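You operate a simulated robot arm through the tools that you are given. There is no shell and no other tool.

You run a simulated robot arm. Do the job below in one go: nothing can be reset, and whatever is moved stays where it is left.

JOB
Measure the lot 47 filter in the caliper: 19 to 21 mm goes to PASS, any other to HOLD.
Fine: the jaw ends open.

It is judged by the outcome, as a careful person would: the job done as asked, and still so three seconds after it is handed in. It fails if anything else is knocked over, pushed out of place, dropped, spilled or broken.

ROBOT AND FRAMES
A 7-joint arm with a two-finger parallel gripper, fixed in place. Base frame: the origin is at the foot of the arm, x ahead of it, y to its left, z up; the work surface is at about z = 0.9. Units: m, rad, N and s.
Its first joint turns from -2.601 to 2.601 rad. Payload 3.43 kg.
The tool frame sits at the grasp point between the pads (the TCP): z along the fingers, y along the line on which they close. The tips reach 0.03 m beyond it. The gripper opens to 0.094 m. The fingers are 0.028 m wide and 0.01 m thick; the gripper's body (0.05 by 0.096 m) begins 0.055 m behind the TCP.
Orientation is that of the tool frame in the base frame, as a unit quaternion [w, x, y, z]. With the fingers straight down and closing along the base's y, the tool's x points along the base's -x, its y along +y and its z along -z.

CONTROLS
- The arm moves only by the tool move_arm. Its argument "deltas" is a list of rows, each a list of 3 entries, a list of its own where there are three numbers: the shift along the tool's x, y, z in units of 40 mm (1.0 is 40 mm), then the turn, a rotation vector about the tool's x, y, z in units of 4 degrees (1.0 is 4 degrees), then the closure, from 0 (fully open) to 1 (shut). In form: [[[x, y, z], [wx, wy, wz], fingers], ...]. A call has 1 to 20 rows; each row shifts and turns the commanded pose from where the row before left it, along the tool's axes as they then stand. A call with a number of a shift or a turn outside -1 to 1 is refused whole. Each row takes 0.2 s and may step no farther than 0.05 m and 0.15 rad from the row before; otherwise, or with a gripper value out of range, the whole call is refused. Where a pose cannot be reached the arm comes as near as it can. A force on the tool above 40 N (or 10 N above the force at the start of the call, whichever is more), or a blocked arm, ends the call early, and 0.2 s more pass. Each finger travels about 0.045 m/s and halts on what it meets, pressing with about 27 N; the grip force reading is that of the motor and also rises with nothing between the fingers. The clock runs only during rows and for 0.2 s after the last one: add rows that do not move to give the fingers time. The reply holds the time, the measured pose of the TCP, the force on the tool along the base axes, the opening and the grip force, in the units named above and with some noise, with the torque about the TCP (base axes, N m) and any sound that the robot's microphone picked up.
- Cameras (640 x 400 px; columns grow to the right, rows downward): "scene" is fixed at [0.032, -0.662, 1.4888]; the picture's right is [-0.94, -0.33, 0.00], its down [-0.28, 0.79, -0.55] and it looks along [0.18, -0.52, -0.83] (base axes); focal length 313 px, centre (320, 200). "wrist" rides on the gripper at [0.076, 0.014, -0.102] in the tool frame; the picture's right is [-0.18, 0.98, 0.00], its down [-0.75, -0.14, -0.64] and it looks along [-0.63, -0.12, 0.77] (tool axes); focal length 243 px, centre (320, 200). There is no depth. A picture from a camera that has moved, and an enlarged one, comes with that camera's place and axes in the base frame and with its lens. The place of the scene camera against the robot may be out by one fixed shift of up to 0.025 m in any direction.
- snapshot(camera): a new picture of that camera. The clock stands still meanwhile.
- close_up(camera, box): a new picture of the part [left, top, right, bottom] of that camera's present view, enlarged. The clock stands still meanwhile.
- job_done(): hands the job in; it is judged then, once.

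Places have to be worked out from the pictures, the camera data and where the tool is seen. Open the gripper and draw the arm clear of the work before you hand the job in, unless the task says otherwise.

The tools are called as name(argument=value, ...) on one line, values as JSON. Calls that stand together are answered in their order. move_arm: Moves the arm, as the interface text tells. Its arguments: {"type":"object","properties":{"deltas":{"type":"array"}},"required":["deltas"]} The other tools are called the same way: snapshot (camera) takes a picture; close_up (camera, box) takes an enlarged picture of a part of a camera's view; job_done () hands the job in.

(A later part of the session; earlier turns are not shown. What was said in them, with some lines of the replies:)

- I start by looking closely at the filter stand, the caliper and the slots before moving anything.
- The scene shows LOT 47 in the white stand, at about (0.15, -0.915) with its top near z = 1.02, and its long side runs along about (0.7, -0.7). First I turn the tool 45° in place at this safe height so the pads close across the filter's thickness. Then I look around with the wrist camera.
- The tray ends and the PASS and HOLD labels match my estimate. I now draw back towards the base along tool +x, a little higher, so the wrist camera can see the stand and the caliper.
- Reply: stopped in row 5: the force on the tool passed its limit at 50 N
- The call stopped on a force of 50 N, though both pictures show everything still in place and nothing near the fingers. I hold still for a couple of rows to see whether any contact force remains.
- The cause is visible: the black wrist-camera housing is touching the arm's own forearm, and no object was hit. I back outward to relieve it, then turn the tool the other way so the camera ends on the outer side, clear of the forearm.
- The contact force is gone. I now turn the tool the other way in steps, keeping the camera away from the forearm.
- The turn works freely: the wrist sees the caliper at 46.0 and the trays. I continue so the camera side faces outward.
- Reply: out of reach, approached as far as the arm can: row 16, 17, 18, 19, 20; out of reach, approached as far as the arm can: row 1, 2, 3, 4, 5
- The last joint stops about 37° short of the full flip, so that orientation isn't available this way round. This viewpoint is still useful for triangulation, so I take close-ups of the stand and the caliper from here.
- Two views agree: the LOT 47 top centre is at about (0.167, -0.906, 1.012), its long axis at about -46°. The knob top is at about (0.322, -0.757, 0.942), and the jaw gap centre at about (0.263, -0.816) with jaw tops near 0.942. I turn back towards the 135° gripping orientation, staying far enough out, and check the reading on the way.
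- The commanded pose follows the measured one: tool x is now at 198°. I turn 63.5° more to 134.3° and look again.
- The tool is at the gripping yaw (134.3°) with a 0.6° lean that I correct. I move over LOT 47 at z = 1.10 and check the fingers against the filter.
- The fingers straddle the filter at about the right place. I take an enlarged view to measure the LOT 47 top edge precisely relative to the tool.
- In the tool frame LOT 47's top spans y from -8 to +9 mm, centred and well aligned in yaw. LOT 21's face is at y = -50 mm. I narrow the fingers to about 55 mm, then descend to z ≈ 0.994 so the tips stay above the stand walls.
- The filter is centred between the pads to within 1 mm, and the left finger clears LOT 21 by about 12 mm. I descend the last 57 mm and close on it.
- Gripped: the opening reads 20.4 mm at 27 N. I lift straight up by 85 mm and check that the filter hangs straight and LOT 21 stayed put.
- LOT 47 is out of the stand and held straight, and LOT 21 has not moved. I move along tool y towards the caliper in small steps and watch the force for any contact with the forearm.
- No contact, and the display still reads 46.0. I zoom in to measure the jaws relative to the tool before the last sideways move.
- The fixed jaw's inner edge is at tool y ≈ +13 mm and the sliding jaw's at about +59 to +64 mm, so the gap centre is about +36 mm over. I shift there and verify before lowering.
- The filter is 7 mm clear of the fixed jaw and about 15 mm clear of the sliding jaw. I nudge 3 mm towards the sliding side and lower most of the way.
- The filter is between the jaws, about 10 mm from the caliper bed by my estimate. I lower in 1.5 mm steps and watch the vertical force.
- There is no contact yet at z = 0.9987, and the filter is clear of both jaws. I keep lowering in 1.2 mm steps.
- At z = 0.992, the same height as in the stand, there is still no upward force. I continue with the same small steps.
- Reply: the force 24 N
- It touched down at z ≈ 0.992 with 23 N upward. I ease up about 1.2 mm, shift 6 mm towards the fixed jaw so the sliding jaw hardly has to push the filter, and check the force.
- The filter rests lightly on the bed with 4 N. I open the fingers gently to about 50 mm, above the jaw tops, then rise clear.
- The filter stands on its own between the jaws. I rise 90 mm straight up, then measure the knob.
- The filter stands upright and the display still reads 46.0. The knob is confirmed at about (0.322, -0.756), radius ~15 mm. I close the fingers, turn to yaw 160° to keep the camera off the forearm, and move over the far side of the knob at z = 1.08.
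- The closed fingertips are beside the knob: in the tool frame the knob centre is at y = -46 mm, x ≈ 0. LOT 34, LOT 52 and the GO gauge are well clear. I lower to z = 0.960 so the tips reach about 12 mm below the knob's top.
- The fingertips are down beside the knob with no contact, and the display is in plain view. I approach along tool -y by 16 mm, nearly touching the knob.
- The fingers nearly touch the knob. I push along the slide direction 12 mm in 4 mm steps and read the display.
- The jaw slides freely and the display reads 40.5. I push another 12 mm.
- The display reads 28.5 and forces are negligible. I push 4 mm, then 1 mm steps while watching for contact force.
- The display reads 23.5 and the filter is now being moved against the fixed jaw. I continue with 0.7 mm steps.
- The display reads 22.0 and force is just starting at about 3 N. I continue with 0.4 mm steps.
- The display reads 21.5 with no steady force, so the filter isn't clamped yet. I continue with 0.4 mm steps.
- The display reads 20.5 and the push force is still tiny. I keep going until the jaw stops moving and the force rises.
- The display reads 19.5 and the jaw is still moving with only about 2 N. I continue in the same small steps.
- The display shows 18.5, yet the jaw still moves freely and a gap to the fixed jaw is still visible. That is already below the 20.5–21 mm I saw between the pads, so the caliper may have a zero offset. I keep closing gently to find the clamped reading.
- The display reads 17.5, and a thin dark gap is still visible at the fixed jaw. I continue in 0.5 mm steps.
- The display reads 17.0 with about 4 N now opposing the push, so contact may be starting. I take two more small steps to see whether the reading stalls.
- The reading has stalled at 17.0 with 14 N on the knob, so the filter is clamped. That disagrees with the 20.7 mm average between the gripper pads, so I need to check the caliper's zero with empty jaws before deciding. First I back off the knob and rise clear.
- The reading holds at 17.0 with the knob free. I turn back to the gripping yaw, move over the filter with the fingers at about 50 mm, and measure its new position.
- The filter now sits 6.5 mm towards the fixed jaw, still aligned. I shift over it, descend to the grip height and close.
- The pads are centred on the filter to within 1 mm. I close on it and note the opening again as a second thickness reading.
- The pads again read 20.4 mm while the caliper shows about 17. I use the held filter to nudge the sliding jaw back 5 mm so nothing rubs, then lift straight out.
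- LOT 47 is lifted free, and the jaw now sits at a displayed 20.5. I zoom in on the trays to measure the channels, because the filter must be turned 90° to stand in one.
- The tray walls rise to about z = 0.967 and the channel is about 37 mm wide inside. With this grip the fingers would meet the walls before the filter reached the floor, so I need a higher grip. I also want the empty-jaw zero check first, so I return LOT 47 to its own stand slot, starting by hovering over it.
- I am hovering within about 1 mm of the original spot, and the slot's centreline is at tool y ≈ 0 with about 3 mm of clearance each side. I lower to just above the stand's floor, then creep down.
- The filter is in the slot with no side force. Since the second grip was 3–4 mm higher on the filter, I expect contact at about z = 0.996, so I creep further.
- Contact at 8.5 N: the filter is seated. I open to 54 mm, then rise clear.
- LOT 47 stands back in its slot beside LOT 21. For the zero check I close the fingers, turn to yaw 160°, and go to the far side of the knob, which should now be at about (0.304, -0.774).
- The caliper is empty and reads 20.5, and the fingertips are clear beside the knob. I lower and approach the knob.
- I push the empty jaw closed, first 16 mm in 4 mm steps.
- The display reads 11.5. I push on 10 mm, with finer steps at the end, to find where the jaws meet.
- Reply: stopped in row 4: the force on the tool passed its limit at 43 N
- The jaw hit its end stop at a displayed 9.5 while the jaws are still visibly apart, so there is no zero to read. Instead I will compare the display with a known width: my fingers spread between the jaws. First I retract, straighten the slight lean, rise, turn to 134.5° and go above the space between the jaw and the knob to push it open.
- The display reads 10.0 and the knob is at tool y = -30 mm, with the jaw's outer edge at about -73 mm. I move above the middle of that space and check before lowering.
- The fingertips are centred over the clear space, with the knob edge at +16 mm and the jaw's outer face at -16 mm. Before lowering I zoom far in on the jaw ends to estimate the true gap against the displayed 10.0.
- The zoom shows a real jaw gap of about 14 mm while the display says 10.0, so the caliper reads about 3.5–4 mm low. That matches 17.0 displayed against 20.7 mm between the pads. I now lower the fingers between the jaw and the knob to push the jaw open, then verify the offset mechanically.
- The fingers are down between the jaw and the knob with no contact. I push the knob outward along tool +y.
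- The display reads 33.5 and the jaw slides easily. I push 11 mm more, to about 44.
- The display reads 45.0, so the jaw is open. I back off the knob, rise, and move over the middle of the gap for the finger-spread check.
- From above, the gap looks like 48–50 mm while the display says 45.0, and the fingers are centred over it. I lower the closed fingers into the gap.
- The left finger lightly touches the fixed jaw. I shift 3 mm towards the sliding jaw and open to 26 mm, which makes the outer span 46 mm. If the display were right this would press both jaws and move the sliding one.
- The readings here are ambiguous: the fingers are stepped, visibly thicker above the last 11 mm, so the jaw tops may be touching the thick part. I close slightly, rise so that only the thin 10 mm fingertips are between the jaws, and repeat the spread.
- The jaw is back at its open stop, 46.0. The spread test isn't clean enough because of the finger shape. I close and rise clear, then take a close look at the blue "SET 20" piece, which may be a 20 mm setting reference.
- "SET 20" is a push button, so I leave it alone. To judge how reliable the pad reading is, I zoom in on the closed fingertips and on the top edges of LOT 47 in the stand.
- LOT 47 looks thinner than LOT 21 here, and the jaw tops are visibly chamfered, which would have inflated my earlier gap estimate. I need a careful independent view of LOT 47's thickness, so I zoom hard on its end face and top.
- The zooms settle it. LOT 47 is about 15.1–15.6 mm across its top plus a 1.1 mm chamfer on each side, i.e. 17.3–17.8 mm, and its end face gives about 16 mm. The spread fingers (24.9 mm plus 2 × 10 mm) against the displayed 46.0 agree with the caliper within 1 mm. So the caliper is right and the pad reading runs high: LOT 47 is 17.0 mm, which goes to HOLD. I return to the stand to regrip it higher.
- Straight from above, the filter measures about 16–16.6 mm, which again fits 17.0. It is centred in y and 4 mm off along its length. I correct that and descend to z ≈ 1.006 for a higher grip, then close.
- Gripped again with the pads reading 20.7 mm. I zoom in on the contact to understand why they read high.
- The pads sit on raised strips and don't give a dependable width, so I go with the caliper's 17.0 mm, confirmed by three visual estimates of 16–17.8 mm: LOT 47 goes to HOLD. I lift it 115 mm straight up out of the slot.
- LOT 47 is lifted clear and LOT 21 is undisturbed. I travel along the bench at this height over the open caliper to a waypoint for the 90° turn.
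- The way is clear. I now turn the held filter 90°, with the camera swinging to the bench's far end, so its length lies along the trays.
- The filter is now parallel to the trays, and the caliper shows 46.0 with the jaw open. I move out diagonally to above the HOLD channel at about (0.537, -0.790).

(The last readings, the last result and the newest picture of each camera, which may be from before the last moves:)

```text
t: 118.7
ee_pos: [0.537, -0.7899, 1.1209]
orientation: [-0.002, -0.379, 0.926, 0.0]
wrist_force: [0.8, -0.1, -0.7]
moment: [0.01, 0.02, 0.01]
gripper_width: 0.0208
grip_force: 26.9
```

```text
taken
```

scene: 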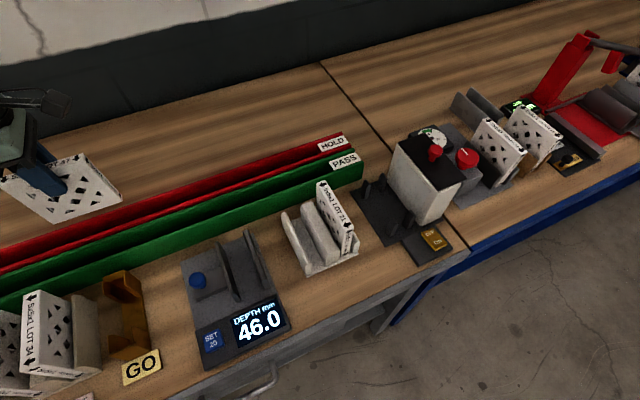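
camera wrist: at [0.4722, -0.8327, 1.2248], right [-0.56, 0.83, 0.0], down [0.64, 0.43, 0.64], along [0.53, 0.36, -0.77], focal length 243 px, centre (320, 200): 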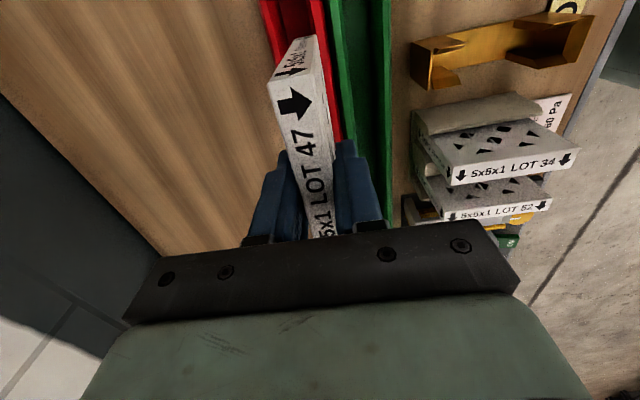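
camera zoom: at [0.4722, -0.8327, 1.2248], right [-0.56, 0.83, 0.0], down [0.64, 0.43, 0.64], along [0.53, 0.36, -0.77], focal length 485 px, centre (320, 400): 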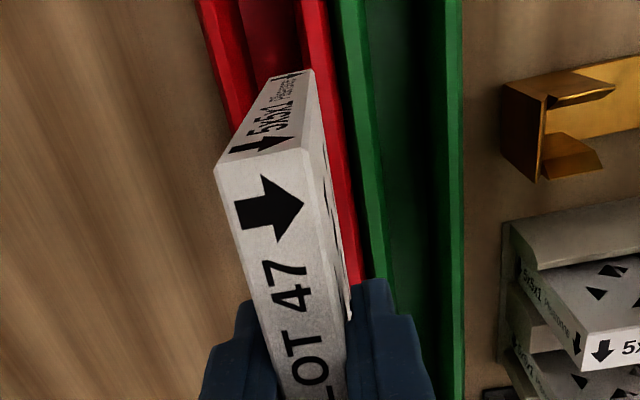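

I need the HOLD channel edges precisely, so I zoom on the trays just beyond the filter's near end.

close_up(camera="wrist", box=[240, 0, 330, 56])

close_up(camera="scene", box=[0, 120, 200, 300])

```text
7.11 times, centred on (285, 28) of wrist
camera zoom: at [0.4722, -0.8327, 1.2248], right [-0.56, 0.83, 0.0], down [0.64, 0.43, 0.64], along [0.53, 0.36, -0.77], focal length 1725 px, centre (569, 1423)
```

zoom: 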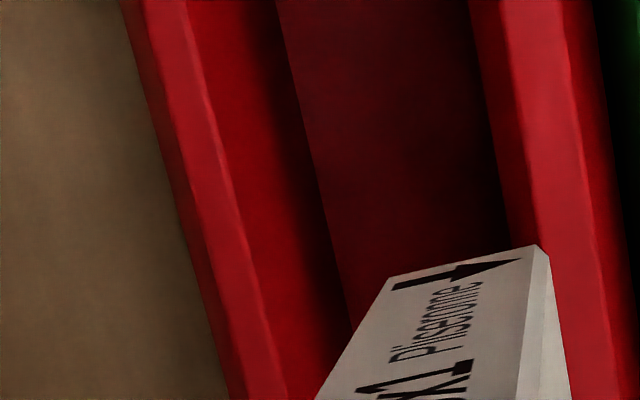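

```text
2.22 times, centred on (100, 210) of scene
camera zoom: at [0.032, -0.662, 1.4888], right [-0.94, -0.33, 0.0], down [-0.28, 0.79, -0.55], along [0.18, -0.52, -0.83], focal length 695 px, centre (809, 178)
```

zoom: 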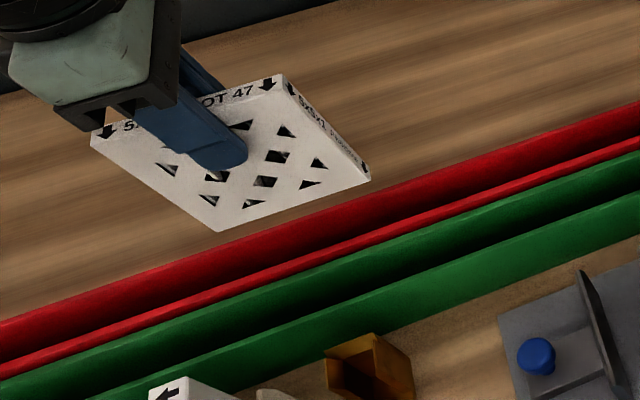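

The HOLD channel's inner faces are at tool y ≈ -28 mm and +2 mm, 30 mm wide and parallel to the filter. I shift 13.3 mm outward to centre on it and lower until the filter's bottom is just above the walls.

move_arm(deltas=[[[0, -0.333, 0], [0, 0, 0], 1], [[0, 0, 0.3], [0, 0, 0], 1], [[0, 0, 0.4], [0, 0, 0], 1], [[0, 0, 0.4], [0, 0, 0], 1], [[0, 0, 0], [0, 0, 0], 1], [[0, 0, 0], [0, 0, 0], 1]])

close_up(camera="wrist", box=[220, 0, 400, 120])

close_up(camera="scene", box=[0, 120, 200, 300])

```text
t: 120.1
ee_pos: [0.5452, -0.7989, 1.0775]
orientation: [-0.002, -0.379, 0.925, 0.0]
wrist_force: [0.0, 0.4, -1.1]
moment: [-0.01, 0.0, -0.01]
gripper_width: 0.0205
grip_force: 27.0
```

```text
3.33 times, centred on (310, 60) of wrist
camera zoom: at [0.4812, -0.842, 1.1807], right [-0.56, 0.83, 0.0], down [0.64, 0.43, 0.64], along [0.53, 0.36, -0.77], focal length 809 px, centre (353, 667)
```

zoom: 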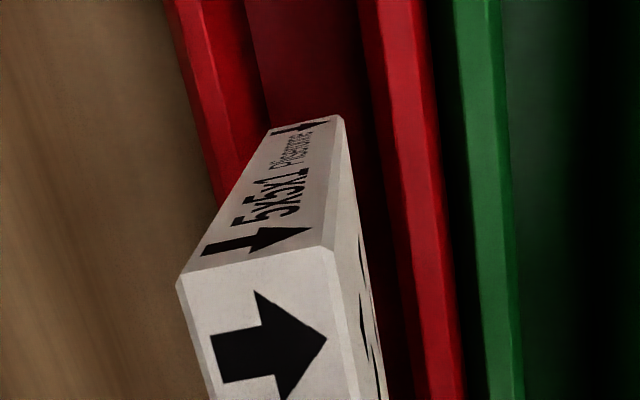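

```text
2.22 times, centred on (100, 210) of scene
camera zoom: at [0.032, -0.662, 1.4888], right [-0.94, -0.33, 0.0], down [-0.28, 0.79, -0.55], along [0.18, -0.52, -0.83], focal length 695 px, centre (809, 178)
```

zoom: 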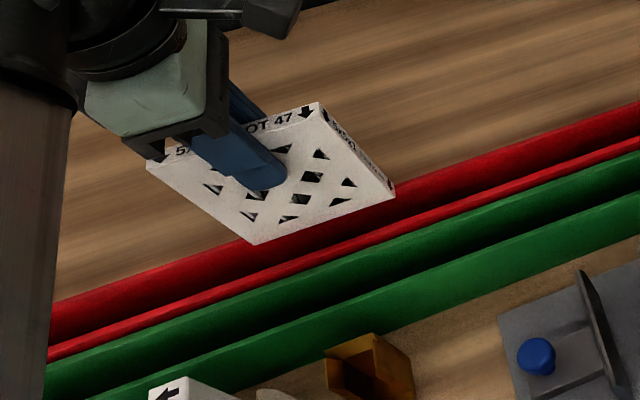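

The filter's lower edge (±7 mm) is centred over the channel (-18 to +16 mm). I lower into it to about 10 mm above the floor.

move_arm(deltas=[[[0, 0, 0.3], [0, 0, 0], 1], [[0, 0, 0.4], [0, 0, 0], 1], [[0, 0, 0.4], [0, 0, 0], 1], [[0, 0, 0.35], [0, 0, 0], 1], [[0, 0, 0], [0, 0, 0], 1], [[0, 0, 0], [0, 0, 0], 1]])

close_up(camera="wrist", box=[200, 0, 440, 240])

close_up(camera="scene", box=[0, 120, 200, 300])

```text
t: 121.5
ee_pos: [0.5453, -0.7993, 1.019]
orientation: [-0.002, -0.378, 0.926, 0.001]
wrist_force: [0.7, -0.1, -0.7]
moment: [-0.01, 0.01, -0.02]
gripper_width: 0.0207
grip_force: 27.1
```

```text
1.67 times, centred on (320, 120) of wrist
camera zoom: at [0.4817, -0.8424, 1.1226], right [-0.56, 0.83, 0.0], down [0.64, 0.43, 0.64], along [0.53, 0.36, -0.77], focal length 404 px, centre (320, 333)
```

zoom: 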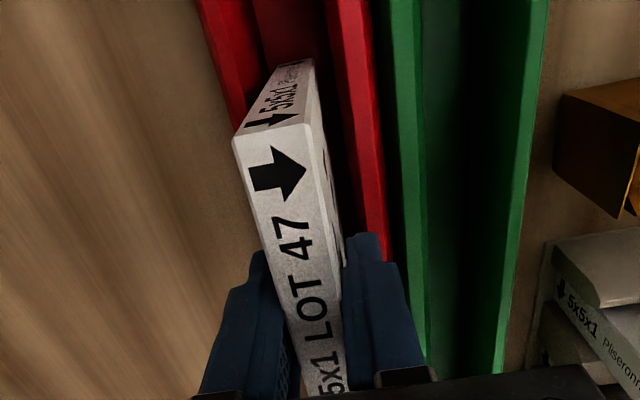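

```text
2.22 times, centred on (100, 210) of scene
camera zoom: at [0.032, -0.662, 1.4888], right [-0.94, -0.33, 0.0], down [-0.28, 0.79, -0.55], along [0.18, -0.52, -0.83], focal length 695 px, centre (809, 178)
```

zoom: 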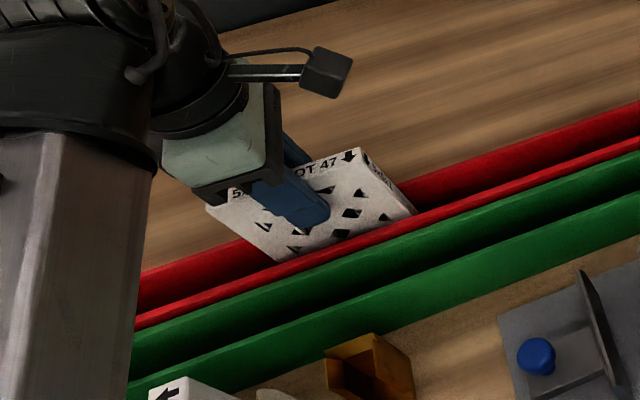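

The filter is inside the HOLD channel with no side force, and the fingertips are still above the walls. I creep down to the floor in 1.5 mm steps.

move_arm(deltas=[[[0, 0, 0.0375], [0, 0, 0], 1], [[0, 0, 0.0375], [0, 0, 0], 1], [[0, 0, 0.0375], [0, 0, 0], 1], [[0, 0, 0.0375], [0, 0, 0], 1], [[0, 0, 0], [0, 0, 0], 1]])

move_arm(deltas=[[[0, 0, 0.0375], [0, 0, 0], 1], [[0, 0, 0.0375], [0, 0, 0], 1], [[0, 0, 0], [0, 0, 0], 1]])

```text
t: 122.7
ee_pos: [0.5447, -0.7997, 1.0134]
orientation: [-0.002, -0.378, 0.926, 0.0]
wrist_force: [-0.5, 0.2, -0.1]
moment: [0.0, -0.01, -0.02]
gripper_width: 0.0211
grip_force: 26.6
```

```text
t: 123.5
ee_pos: [0.5459, -0.7992, 1.0108]
orientation: [-0.003, -0.379, 0.925, 0.0]
wrist_force: [-0.3, -0.7, -0.8]
moment: [-0.02, -0.03, 0.01]
gripper_width: 0.0206
grip_force: 27.0
```

There is no contact yet at z ≈ 1.011, so I continue with smaller steps.

move_arm(deltas=[[[0, 0, 0.03], [0, 0, 0], 1], [[0, 0, 0.03], [0, 0, 0], 1], [[0, 0, 0], [0, 0, 0], 1]])

move_arm(deltas=[[[0, 0, 0.025], [0, 0, 0], 1], [[0, 0, 0.025], [0, 0, 0], 1], [[0, 0, 0], [0, 0, 0], 1]])

```text
t: 124.3
ee_pos: [0.5457, -0.7998, 1.0079]
orientation: [-0.002, -0.379, 0.925, -0.001]
wrist_force: [0.3, 0.4, -0.7]
moment: [-0.02, -0.04, -0.02]
gripper_width: 0.0205
grip_force: 26.7
```

```text
t: 125.1
ee_pos: [0.546, -0.7995, 1.0065]
orientation: [-0.003, -0.378, 0.926, 0.001]
wrist_force: [0.5, 0.2, -1.1]
moment: [-0.01, -0.01, 0.0]
gripper_width: 0.0211
grip_force: 27.2
```

At z = 1.0065 it is still free. I continue down in 1 mm steps.

move_arm(deltas=[[[0, 0, 0.025], [0, 0, 0], 1], [[0, 0, 0.025], [0, 0, 0], 1], [[0, 0, 0], [0, 0, 0], 1]])

close_up(camera="wrist", box=[200, 0, 440, 240])

close_up(camera="scene", box=[50, 150, 170, 270])

```text
t: 125.9
ee_pos: [0.5454, -0.7991, 1.0043]
orientation: [-0.001, -0.378, 0.926, -0.001]
wrist_force: [-1.8, -1.2, 11.8]
moment: [0.3, -0.35, 0.01]
gripper_width: 0.0207
grip_force: 27.5
```

```text
1.67 times, centred on (320, 120) of wrist
camera zoom: at [0.481, -0.8423, 1.1082], right [-0.56, 0.83, 0.0], down [0.64, 0.43, 0.64], along [0.53, 0.36, -0.77], focal length 404 px, centre (320, 333)
```

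zoom: 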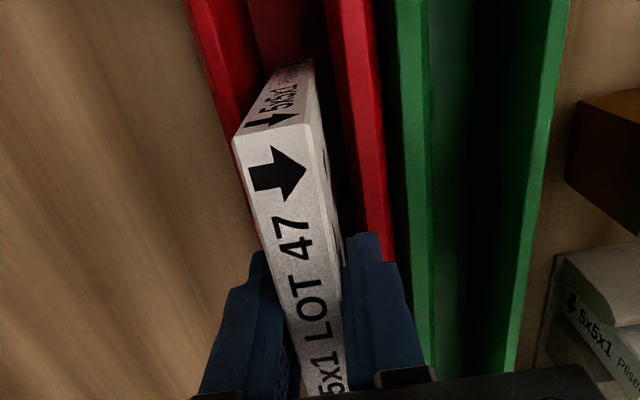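

```text
3.33 times, centred on (110, 210) of scene
camera zoom: at [0.032, -0.662, 1.4888], right [-0.94, -0.33, 0.0], down [-0.28, 0.79, -0.55], along [0.18, -0.52, -0.83], focal length 1042 px, centre (1020, 167)
```

zoom: 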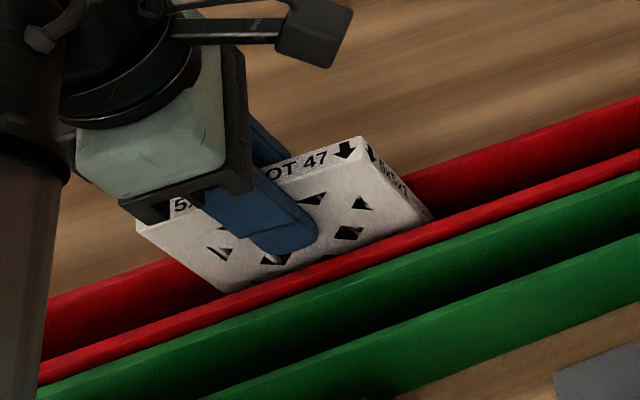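

The filter's bottom touches the tray floor at z = 1.004 with 12 N, and the fingertips are still above the walls. I ease up slightly and open the fingers gradually.

move_arm(deltas=[[[0, 0, -0.02], [0, 0, 0], 1], [[0, 0, 0], [0, 0, 0], 0.78], [[0, 0, 0], [0, 0, 0], 0.7], [[0, 0, 0], [0, 0, 0], 0.62], [[0, 0, 0], [0, 0, 0], 0.54], [[0, 0, 0], [0, 0, 0], 0.5], [[0, 0, 0], [0, 0, 0], 0.5], [[0, 0, 0], [0, 0, 0], 0.5]])

snapshot(camera="wrist")

```text
t: 127.7
ee_pos: [0.5441, -0.8002, 1.0047]
orientation: [-0.003, -0.379, 0.925, 0.0]
wrist_force: [0.2, 0.5, 0.2]
moment: [0.01, -0.01, 0.01]
gripper_width: 0.047
grip_force: 0.1
```

```text
taken
camera wrist: at [0.4813, -0.8425, 1.108], right [-0.56, 0.83, 0.0], down [0.64, 0.43, 0.64], along [0.53, 0.36, -0.77], focal length 243 px, centre (320, 200)
```

wrist: 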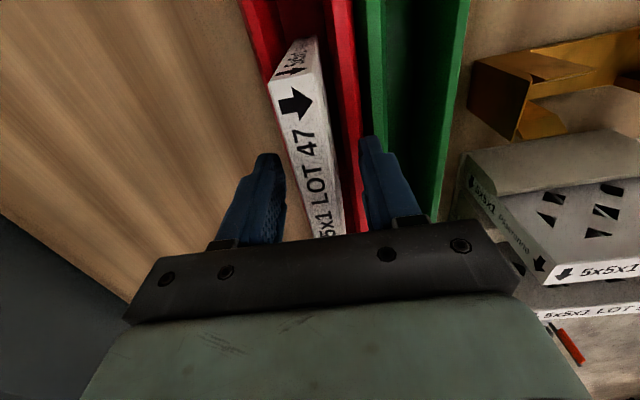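

The filter stands free in the HOLD channel and the fingers are open with no force. I rise straight up.

move_arm(deltas=[[[0, 0, -0.25], [0, 0, 0], 0.5], [[0, 0, -0.4], [0, 0, 0], 0.5], [[0, 0, -0.6], [0, 0, 0], 0.4], [[0, 0, -0.6], [0, 0, 0], 0.2], [[0, 0, -0.6], [0, 0, 0], 0], [[0, 0, -0.6], [0, 0, 0], 0], [[0, 0, -0.4], [0, 0, 0], 0], [[0, 0, 0], [0, 0, 0], 0]])

snapshot(camera="wrist")

snapshot(camera="scene")

```text
t: 129.5
ee_pos: [0.5445, -0.8005, 1.1425]
orientation: [-0.002, -0.379, 0.925, 0.0]
wrist_force: [-0.1, -0.6, -0.2]
moment: [0.02, -0.04, -0.02]
gripper_width: 0.0941
grip_force: 0.1
```

```text
taken
camera wrist: at [0.4817, -0.8426, 1.2461], right [-0.56, 0.83, 0.0], down [0.64, 0.43, 0.64], along [0.53, 0.36, -0.77], focal length 243 px, centre (320, 200)
```

wrist: 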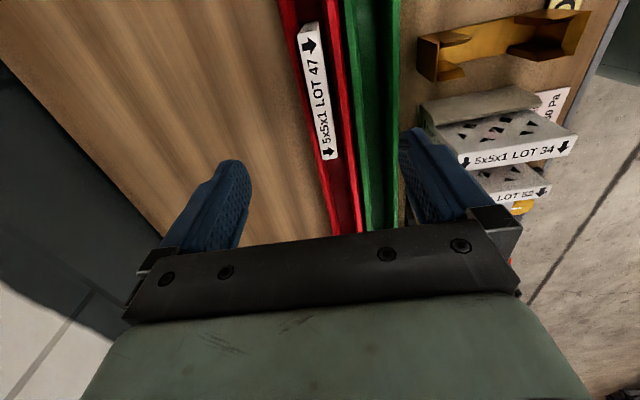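

```text
taken
```

scene: 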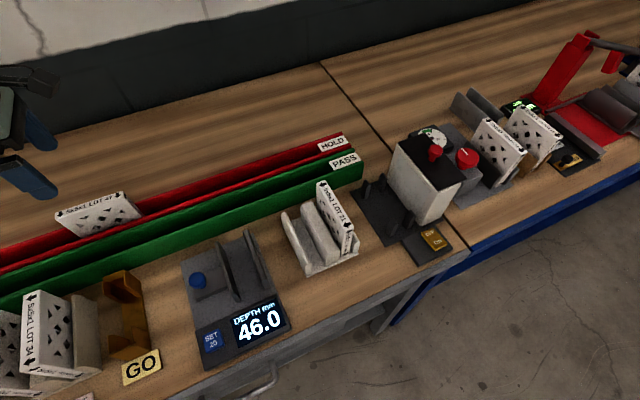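

LOT 47 stands in HOLD, the caliper reads 46.0 (open), and nothing else has moved. As a last check on the decision, I measure the filter's thickness-to-length ratio from this near-overhead view.

close_up(camera="wrist", box=[290, 10, 350, 60])

close_up(camera="wrist", box=[250, 0, 410, 200])

```text
8.00 times, centred on (320, 35) of wrist
camera zoom: at [0.4817, -0.8426, 1.2461], right [-0.56, 0.83, 0.0], down [0.64, 0.43, 0.64], along [0.53, 0.36, -0.77], focal length 1941 px, centre (320, 1520)
```

zoom: 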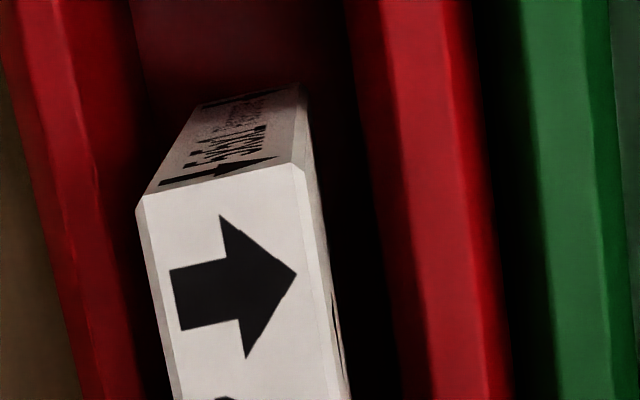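

```text
2.00 times, centred on (330, 100) of wrist
camera zoom: at [0.4817, -0.8426, 1.2461], right [-0.56, 0.83, 0.0], down [0.64, 0.43, 0.64], along [0.53, 0.36, -0.77], focal length 485 px, centre (300, 400)
```

zoom: 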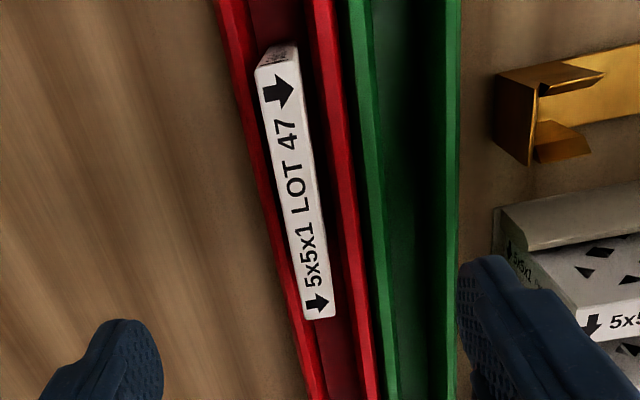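

The ratio gives a thickness of about 16.7–16.8 mm, consistent with the caliper's 17.0 mm, so HOLD is right. I draw the arm up and back to near its starting place, clear of the work.

move_arm(deltas=[[[0, 0, -0.5], [0, 0, 0], 0], [[0.5, 0.12, -0.3], [0, 0, 0], 0], [[0.8, 0.19, -0.2], [0, 0, 0], 0], [[0.85, 0.2, 0], [0, 0, 0], 0], [[0.85, 0.2, 0], [0, 0, 0], 0], [[0.85, 0.2, 0], [0, 0, 0], 0], [[0.85, 0.2, 0], [0, 0, 0], 0], [[0.7, 0.15, 0], [0, 0, 0], 0], [[0, 0, 0], [0, 0, 0], 0], [[0, 0, 0], [0, 0, 0], 0]])

snapshot(camera="scene")

snapshot(camera="wrist")

```text
t: 131.7
ee_pos: [0.3572, -0.9138, 1.1835]
orientation: [-0.001, -0.378, 0.926, 0.0]
wrist_force: [0.0, 0.4, 0.9]
moment: [-0.02, 0.03, 0.0]
gripper_width: 0.0939
grip_force: 0.1
```

```text
taken
```

scene: 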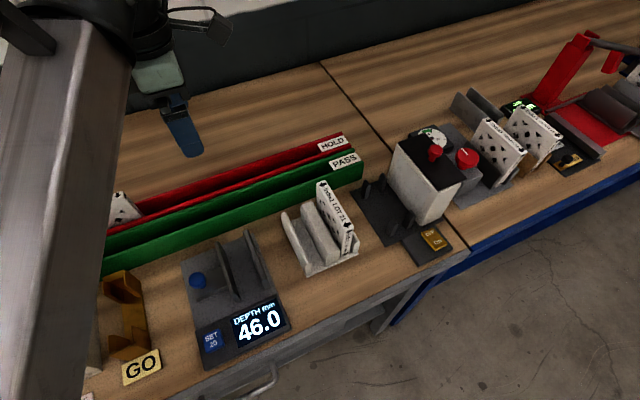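

```text
taken
camera wrist: at [0.2933, -0.9578, 1.2869], right [-0.56, 0.83, 0.0], down [0.64, 0.43, 0.64], along [0.53, 0.36, -0.77], focal length 243 px, centre (320, 200)
```

wrist: 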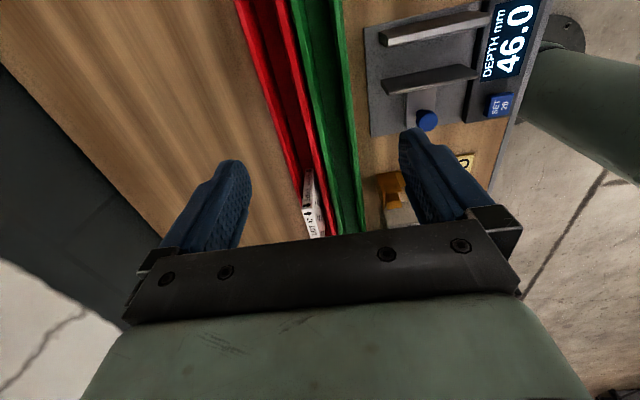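

The arm is clear with the gripper open. LOT 47 stands in the HOLD tray, the caliper jaw is open at 46.0, and everything else is in its place. I hand the job in.

job_done()

```text
The job is handed in.
```

The lot 47 filter measured 17.0 mm in the caliper, outside 19 to 21 mm, so I put it in the HOLD tray. The caliper jaw is open at 46.0 mm, the gripper is open and the arm is drawn clear.

- **Conflicting reading:** the gripper read about 20.7 mm each time it held the filter, which would have meant PASS. I went with the caliper because several camera estimates put the filter at about 16 to 18 mm. A rough check with the fingers spread between the jaws also agreed with the display to about 1 mm.
- **Caliper zero not confirmed:** the empty jaw stops at about 9.5 mm on the display, so I could not read a true zero. I did not press the "SET 20" button.
- **Extra handling:** lot 47 went back into its stand once while I checked the caliper, then I gripped it again higher up for the tray.
- **Force stops:** the arm stopped on its force limit twice. The first time, the wrist camera touched the arm's own forearm at 50 N. The second time, the empty jaw reached its end stop at 43 N.

In the last pictures lot 21 and everything else still in view looked undisturbed.
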